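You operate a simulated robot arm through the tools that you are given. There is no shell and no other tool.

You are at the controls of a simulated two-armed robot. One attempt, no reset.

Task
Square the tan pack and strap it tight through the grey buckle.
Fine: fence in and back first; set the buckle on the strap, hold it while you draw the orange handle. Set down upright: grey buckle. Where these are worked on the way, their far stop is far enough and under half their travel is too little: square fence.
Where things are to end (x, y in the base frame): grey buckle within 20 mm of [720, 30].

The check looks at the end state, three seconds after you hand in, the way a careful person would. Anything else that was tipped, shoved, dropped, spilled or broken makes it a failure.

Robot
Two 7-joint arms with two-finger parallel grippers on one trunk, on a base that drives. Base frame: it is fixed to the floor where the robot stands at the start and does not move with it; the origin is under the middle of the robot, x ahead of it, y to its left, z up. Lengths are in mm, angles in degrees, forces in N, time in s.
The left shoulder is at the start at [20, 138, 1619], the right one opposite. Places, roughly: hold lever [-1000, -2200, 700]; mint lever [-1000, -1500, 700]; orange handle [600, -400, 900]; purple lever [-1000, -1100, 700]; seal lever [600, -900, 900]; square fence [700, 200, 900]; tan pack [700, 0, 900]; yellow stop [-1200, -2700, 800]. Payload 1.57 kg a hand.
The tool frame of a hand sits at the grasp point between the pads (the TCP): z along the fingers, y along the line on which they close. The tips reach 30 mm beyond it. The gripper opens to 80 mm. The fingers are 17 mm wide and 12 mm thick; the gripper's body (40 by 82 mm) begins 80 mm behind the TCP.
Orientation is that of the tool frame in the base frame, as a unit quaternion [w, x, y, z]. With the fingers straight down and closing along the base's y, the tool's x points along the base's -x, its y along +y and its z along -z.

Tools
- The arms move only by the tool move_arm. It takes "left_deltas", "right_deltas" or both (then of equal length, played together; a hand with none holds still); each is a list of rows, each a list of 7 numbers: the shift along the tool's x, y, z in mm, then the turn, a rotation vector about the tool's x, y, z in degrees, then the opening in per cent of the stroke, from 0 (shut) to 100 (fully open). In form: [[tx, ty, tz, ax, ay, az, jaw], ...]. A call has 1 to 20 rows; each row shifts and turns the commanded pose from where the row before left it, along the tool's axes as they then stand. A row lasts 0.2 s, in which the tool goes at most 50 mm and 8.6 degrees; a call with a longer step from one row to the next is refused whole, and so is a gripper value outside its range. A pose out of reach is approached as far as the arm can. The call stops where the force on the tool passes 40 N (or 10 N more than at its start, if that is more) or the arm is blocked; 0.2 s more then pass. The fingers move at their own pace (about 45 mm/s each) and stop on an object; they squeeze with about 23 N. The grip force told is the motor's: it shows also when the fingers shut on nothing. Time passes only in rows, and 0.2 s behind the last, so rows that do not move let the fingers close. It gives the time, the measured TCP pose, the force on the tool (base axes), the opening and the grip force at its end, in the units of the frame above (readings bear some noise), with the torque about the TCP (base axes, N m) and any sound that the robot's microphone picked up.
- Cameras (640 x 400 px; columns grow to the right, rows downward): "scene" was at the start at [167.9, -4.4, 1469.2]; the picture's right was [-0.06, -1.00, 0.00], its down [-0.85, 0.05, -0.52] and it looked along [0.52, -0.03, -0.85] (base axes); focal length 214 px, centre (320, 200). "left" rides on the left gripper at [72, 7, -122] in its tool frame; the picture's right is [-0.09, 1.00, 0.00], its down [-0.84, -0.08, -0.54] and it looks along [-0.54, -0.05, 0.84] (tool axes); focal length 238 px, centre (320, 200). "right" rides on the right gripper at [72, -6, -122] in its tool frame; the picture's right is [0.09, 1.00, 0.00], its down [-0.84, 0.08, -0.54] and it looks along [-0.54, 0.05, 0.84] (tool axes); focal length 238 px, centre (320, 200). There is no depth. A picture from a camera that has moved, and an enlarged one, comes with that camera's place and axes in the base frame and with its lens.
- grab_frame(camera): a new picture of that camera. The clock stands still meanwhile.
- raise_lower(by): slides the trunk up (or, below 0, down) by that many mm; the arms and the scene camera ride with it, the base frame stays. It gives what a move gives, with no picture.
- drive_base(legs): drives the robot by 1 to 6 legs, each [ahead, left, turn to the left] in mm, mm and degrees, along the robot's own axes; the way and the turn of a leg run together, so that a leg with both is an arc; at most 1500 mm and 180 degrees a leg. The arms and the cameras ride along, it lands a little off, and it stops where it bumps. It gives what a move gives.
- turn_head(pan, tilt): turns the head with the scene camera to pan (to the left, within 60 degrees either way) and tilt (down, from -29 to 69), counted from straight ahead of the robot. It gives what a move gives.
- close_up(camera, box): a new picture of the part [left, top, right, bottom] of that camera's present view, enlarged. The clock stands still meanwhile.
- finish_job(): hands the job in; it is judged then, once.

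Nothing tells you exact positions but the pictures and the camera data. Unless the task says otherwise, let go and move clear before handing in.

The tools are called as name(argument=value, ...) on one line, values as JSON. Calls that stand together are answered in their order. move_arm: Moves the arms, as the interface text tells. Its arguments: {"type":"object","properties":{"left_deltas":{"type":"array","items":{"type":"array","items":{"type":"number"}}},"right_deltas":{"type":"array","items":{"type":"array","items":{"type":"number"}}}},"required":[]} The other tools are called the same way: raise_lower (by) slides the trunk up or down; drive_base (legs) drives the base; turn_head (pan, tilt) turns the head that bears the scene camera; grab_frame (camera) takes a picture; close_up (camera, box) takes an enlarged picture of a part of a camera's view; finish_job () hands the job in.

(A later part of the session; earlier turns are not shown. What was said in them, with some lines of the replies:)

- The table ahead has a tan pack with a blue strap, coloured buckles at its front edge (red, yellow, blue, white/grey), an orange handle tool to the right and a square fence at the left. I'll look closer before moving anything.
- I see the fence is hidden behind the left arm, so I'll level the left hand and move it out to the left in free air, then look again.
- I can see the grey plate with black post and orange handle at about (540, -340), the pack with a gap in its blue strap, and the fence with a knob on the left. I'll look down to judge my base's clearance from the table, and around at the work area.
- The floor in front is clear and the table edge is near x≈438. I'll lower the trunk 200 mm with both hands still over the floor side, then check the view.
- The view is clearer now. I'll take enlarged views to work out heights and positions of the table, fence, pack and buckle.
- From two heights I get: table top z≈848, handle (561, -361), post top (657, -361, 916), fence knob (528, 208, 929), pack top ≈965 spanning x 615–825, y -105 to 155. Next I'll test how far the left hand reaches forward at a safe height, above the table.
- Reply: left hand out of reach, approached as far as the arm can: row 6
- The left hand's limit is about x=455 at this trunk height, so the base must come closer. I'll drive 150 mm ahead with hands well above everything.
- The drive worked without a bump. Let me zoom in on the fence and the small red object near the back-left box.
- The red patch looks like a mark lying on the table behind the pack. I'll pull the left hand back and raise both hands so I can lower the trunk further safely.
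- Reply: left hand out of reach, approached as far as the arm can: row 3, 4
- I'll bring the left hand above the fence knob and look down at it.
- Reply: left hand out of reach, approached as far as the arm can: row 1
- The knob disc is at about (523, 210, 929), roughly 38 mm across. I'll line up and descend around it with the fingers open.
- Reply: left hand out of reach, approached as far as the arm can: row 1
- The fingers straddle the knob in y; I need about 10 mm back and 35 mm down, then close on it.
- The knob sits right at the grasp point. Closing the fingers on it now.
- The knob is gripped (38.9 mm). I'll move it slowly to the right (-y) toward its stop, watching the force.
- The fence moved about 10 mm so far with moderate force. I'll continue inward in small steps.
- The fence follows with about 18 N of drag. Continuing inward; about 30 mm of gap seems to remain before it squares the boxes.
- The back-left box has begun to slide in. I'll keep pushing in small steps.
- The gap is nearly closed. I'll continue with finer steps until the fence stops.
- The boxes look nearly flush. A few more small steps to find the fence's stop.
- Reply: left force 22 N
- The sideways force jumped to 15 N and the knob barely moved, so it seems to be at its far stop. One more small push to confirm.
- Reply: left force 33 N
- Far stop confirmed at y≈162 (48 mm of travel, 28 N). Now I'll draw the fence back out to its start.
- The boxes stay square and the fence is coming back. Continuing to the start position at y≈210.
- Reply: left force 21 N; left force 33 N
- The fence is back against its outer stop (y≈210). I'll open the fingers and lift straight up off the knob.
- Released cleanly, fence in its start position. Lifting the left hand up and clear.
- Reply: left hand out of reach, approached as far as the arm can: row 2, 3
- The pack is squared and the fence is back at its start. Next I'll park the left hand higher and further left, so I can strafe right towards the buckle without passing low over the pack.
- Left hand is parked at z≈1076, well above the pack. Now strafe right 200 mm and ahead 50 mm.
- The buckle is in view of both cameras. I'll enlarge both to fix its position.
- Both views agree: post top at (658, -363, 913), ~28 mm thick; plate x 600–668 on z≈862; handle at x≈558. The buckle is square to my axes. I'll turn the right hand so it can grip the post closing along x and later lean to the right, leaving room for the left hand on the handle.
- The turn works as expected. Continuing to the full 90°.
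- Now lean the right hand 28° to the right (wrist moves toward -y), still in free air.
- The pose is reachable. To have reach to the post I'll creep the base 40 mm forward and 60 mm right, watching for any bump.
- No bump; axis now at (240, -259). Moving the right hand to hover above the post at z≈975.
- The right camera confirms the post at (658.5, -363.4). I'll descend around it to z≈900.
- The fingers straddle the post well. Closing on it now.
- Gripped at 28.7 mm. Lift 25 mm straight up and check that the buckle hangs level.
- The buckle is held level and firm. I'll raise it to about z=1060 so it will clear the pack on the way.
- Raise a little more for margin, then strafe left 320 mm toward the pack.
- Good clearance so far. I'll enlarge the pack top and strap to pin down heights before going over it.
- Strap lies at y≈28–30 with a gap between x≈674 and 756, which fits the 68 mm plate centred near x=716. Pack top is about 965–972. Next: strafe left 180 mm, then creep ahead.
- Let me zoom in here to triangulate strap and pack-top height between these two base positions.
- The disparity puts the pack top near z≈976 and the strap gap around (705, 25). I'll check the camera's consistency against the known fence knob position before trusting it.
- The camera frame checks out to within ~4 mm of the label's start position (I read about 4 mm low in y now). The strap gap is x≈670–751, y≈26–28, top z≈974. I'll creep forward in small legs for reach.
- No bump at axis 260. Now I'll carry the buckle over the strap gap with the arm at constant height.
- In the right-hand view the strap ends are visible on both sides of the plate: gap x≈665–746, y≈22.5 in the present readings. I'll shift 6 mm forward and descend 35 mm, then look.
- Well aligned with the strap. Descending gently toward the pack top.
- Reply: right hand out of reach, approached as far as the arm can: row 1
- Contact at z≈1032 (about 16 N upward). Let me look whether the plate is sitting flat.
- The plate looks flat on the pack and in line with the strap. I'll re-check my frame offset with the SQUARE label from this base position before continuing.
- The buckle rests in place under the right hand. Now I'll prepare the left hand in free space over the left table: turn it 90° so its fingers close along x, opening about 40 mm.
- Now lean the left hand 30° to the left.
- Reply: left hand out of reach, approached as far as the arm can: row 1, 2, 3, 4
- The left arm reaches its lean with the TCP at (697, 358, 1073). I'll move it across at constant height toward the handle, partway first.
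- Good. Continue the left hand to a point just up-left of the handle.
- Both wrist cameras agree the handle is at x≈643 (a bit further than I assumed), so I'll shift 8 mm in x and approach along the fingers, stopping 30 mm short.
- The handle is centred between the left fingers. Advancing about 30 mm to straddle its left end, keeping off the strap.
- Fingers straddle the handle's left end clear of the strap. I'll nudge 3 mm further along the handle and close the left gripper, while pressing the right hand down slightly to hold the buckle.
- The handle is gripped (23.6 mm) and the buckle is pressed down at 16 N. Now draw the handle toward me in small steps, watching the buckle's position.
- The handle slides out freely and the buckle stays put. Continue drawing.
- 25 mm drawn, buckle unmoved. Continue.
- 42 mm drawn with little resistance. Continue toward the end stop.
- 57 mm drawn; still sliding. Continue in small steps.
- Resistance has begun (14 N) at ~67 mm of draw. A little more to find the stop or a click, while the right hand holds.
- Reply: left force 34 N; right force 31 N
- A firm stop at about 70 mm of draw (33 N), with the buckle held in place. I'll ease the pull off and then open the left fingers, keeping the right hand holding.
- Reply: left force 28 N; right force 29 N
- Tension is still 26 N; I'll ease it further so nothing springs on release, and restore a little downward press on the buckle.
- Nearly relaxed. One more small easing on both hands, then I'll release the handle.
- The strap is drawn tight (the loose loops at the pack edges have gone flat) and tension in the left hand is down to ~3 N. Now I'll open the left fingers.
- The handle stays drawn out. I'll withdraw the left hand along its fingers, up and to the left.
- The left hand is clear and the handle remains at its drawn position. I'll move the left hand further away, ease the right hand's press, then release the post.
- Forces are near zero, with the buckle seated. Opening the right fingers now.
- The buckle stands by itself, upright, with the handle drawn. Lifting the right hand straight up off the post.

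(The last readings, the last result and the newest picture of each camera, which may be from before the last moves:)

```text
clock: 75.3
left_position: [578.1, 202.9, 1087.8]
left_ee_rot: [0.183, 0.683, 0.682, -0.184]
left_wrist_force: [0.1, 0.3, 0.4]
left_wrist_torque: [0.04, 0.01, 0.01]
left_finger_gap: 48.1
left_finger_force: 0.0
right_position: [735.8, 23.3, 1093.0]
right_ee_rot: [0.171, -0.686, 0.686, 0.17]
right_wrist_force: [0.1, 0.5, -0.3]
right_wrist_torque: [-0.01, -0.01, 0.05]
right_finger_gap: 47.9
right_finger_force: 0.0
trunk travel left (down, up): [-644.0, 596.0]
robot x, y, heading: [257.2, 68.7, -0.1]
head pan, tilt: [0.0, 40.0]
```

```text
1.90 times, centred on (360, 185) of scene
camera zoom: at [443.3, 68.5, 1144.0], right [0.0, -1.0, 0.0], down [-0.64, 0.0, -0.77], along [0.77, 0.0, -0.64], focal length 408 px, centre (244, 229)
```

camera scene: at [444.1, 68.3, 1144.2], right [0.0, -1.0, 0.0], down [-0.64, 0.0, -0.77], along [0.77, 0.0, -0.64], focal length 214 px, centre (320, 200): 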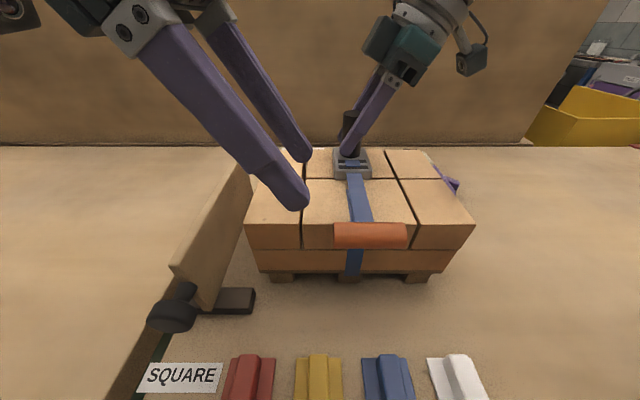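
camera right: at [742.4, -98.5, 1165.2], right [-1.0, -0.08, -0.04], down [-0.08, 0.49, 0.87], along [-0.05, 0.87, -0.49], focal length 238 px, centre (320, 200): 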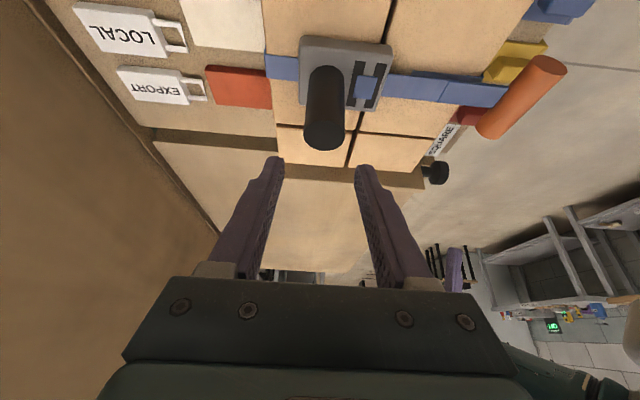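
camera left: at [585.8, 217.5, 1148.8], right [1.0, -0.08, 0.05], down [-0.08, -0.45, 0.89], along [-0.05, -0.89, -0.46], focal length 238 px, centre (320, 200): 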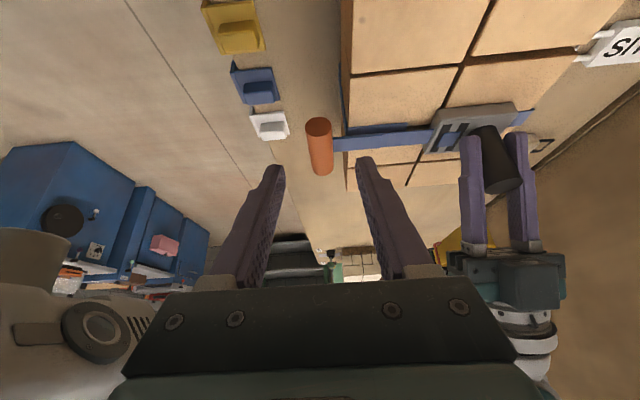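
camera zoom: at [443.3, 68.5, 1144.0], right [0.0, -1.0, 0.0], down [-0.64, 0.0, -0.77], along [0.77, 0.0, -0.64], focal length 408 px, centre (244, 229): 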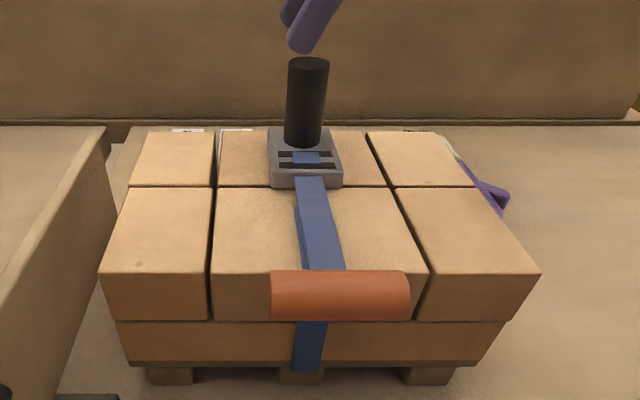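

The buckle stands upright at the strap gap and the handle stays drawn. I'll raise the trunk to lift both hands well clear, then back off and take a final look.

raise_lower(by=120)

drive_base(legs=[[-250, 0, 0]])

grab_frame(camera="scene")

close_up(camera="scene", box=[220, 150, 440, 320])

```text
clock: 76.8
left_position: [578.1, 205.0, 1208.0]
left_ee_rot: [0.182, 0.684, 0.682, -0.184]
left_wrist_force: [0.0, -0.3, -0.6]
left_wrist_torque: [0.01, 0.02, -0.01]
left_finger_gap: 47.9
left_finger_force: 0.0
right_position: [736.6, 23.5, 1212.1]
right_ee_rot: [-0.17, 0.686, -0.686, -0.171]
right_wrist_force: [0.1, 0.6, 1.0]
right_wrist_torque: [-0.01, -0.03, -0.05]
right_finger_gap: 47.9
right_finger_force: 0.1
trunk travel left (down, up): [-764.0, 476.0]
robot x, y, heading: [256.8, 65.4, -0.1]
head pan, tilt: [0.0, 40.0]
```

```text
clock: 78.6
left_position: [327.5, 203.9, 1207.2]
left_ee_rot: [0.183, 0.684, 0.682, -0.184]
left_wrist_force: [0.3, 0.0, 0.2]
left_wrist_torque: [0.0, 0.03, 0.0]
left_finger_gap: 48.0
left_finger_force: 0.1
right_position: [485.6, 24.3, 1212.4]
right_ee_rot: [0.171, -0.686, 0.687, 0.17]
right_wrist_force: [0.7, 0.1, -0.3]
right_wrist_torque: [0.0, 0.01, 0.02]
right_finger_gap: 47.7
right_finger_force: 0.1
trunk travel left (down, up): [-764.0, 476.0]
robot x, y, heading: [11.3, 62.9, 0.1]
head pan, tilt: [0.0, 40.0]
```

```text
taken
camera scene: at [192.3, 68.5, 1264.0], right [0.0, -1.0, 0.0], down [-0.64, 0.0, -0.77], along [0.77, 0.0, -0.64], focal length 214 px, centre (320, 200)
```

scene: 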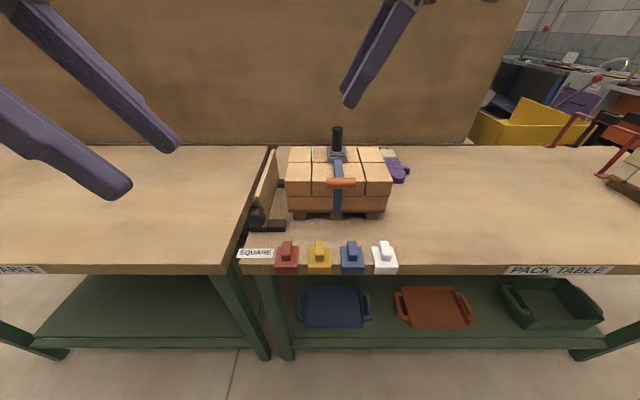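

```text
2.35 times, centred on (330, 235) of scene
camera zoom: at [192.3, 68.5, 1264.0], right [0.0, -1.0, 0.0], down [-0.64, 0.0, -0.77], along [0.77, 0.0, -0.64], focal length 505 px, centre (296, 118)
```

zoom: 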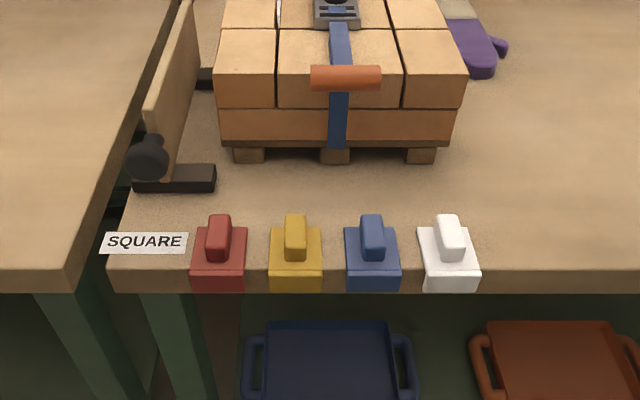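

Everything else looks undisturbed. One last close look at the pack, buckle and fence.

close_up(camera="scene", box=[240, 115, 420, 235])

turn_head(pan=0, tilt=48)

close_up(camera="scene", box=[240, 90, 420, 240])

```text
3.33 times, centred on (330, 175) of scene
camera zoom: at [192.3, 68.5, 1264.0], right [0.0, -1.0, 0.0], down [-0.64, 0.0, -0.77], along [0.77, 0.0, -0.64], focal length 715 px, centre (287, 283)
```

zoom: 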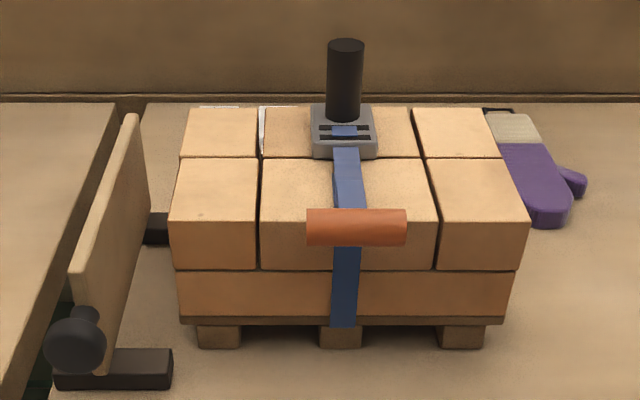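

```text
clock: 79.3
left_position: [325.3, 204.8, 1208.1]
left_ee_rot: [0.183, 0.683, 0.683, -0.183]
left_wrist_force: [0.2, -0.5, -0.1]
left_wrist_torque: [0.0, 0.05, -0.01]
left_finger_gap: 48.1
left_finger_force: 0.1
right_position: [484.6, 24.3, 1211.6]
right_ee_rot: [-0.171, 0.686, -0.686, -0.171]
right_wrist_force: [-0.6, -0.2, -0.1]
right_wrist_torque: [-0.02, 0.02, -0.01]
right_finger_gap: 48.1
right_finger_force: 0.1
trunk travel left (down, up): [-764.0, 476.0]
robot x, y, heading: [6.1, 71.6, 0.3]
head pan, tilt: [0.0, 48.0]
```

```text
2.67 times, centred on (330, 165) of scene
camera zoom: at [186.1, 68.5, 1252.6], right [0.0, -1.0, 0.0], down [-0.74, 0.0, -0.67], along [0.67, 0.0, -0.74], focal length 572 px, centre (293, 293)
```

zoom: 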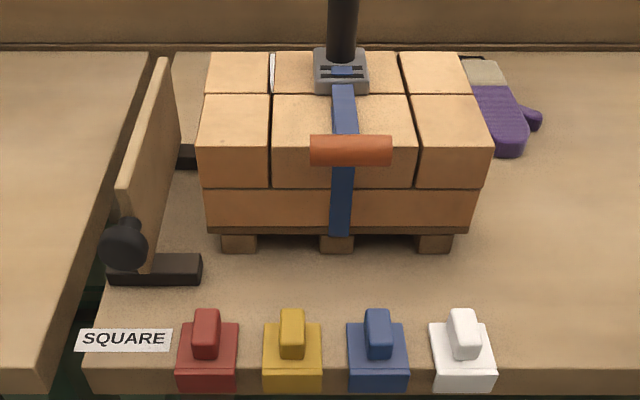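

The pack is squared, the fence is back at its start, and the strap is drawn tight. The grey buckle stands upright on the strap at about (716, 26), within tolerance. Both hands are clear and nothing else was disturbed, so I'm handing in.

finish_job()

```text
The job is handed in.
```

The tan pack is squared and strapped tight through the grey buckle, and I've handed the job in. The result of the check hasn't come back.

- **Fence:** I gripped the knob and pushed the fence in about 48 mm to its far stop, which slid the back-left box into line. I then drew it back to its outer stop.
- **Buckle:** It stands upright in the strap gap on top of the pack. From the pictures I put its plate centre at about (716, 26), give or take 5 mm, against the target of [720, 30]. The black post is about 14 mm from the target, so both are inside the 20 mm limit.
- **Strap:** I held the buckle with the right hand while the left drew the orange handle about 70 mm, until it hit a firm stop. The handle stayed out after I let go, and the loose loops at the pack's edges went flat. I heard no click.
- **Rest of the scene:** Both hands were open and clear, and the robot had backed off 250 mm before hand-in. In the last pictures the coloured clips, the purple mitt and the rest of the table looked undisturbed.

A gap of roughly 5 mm was still visible between the back-left box and its neighbour, even though the fence had reached its stop.
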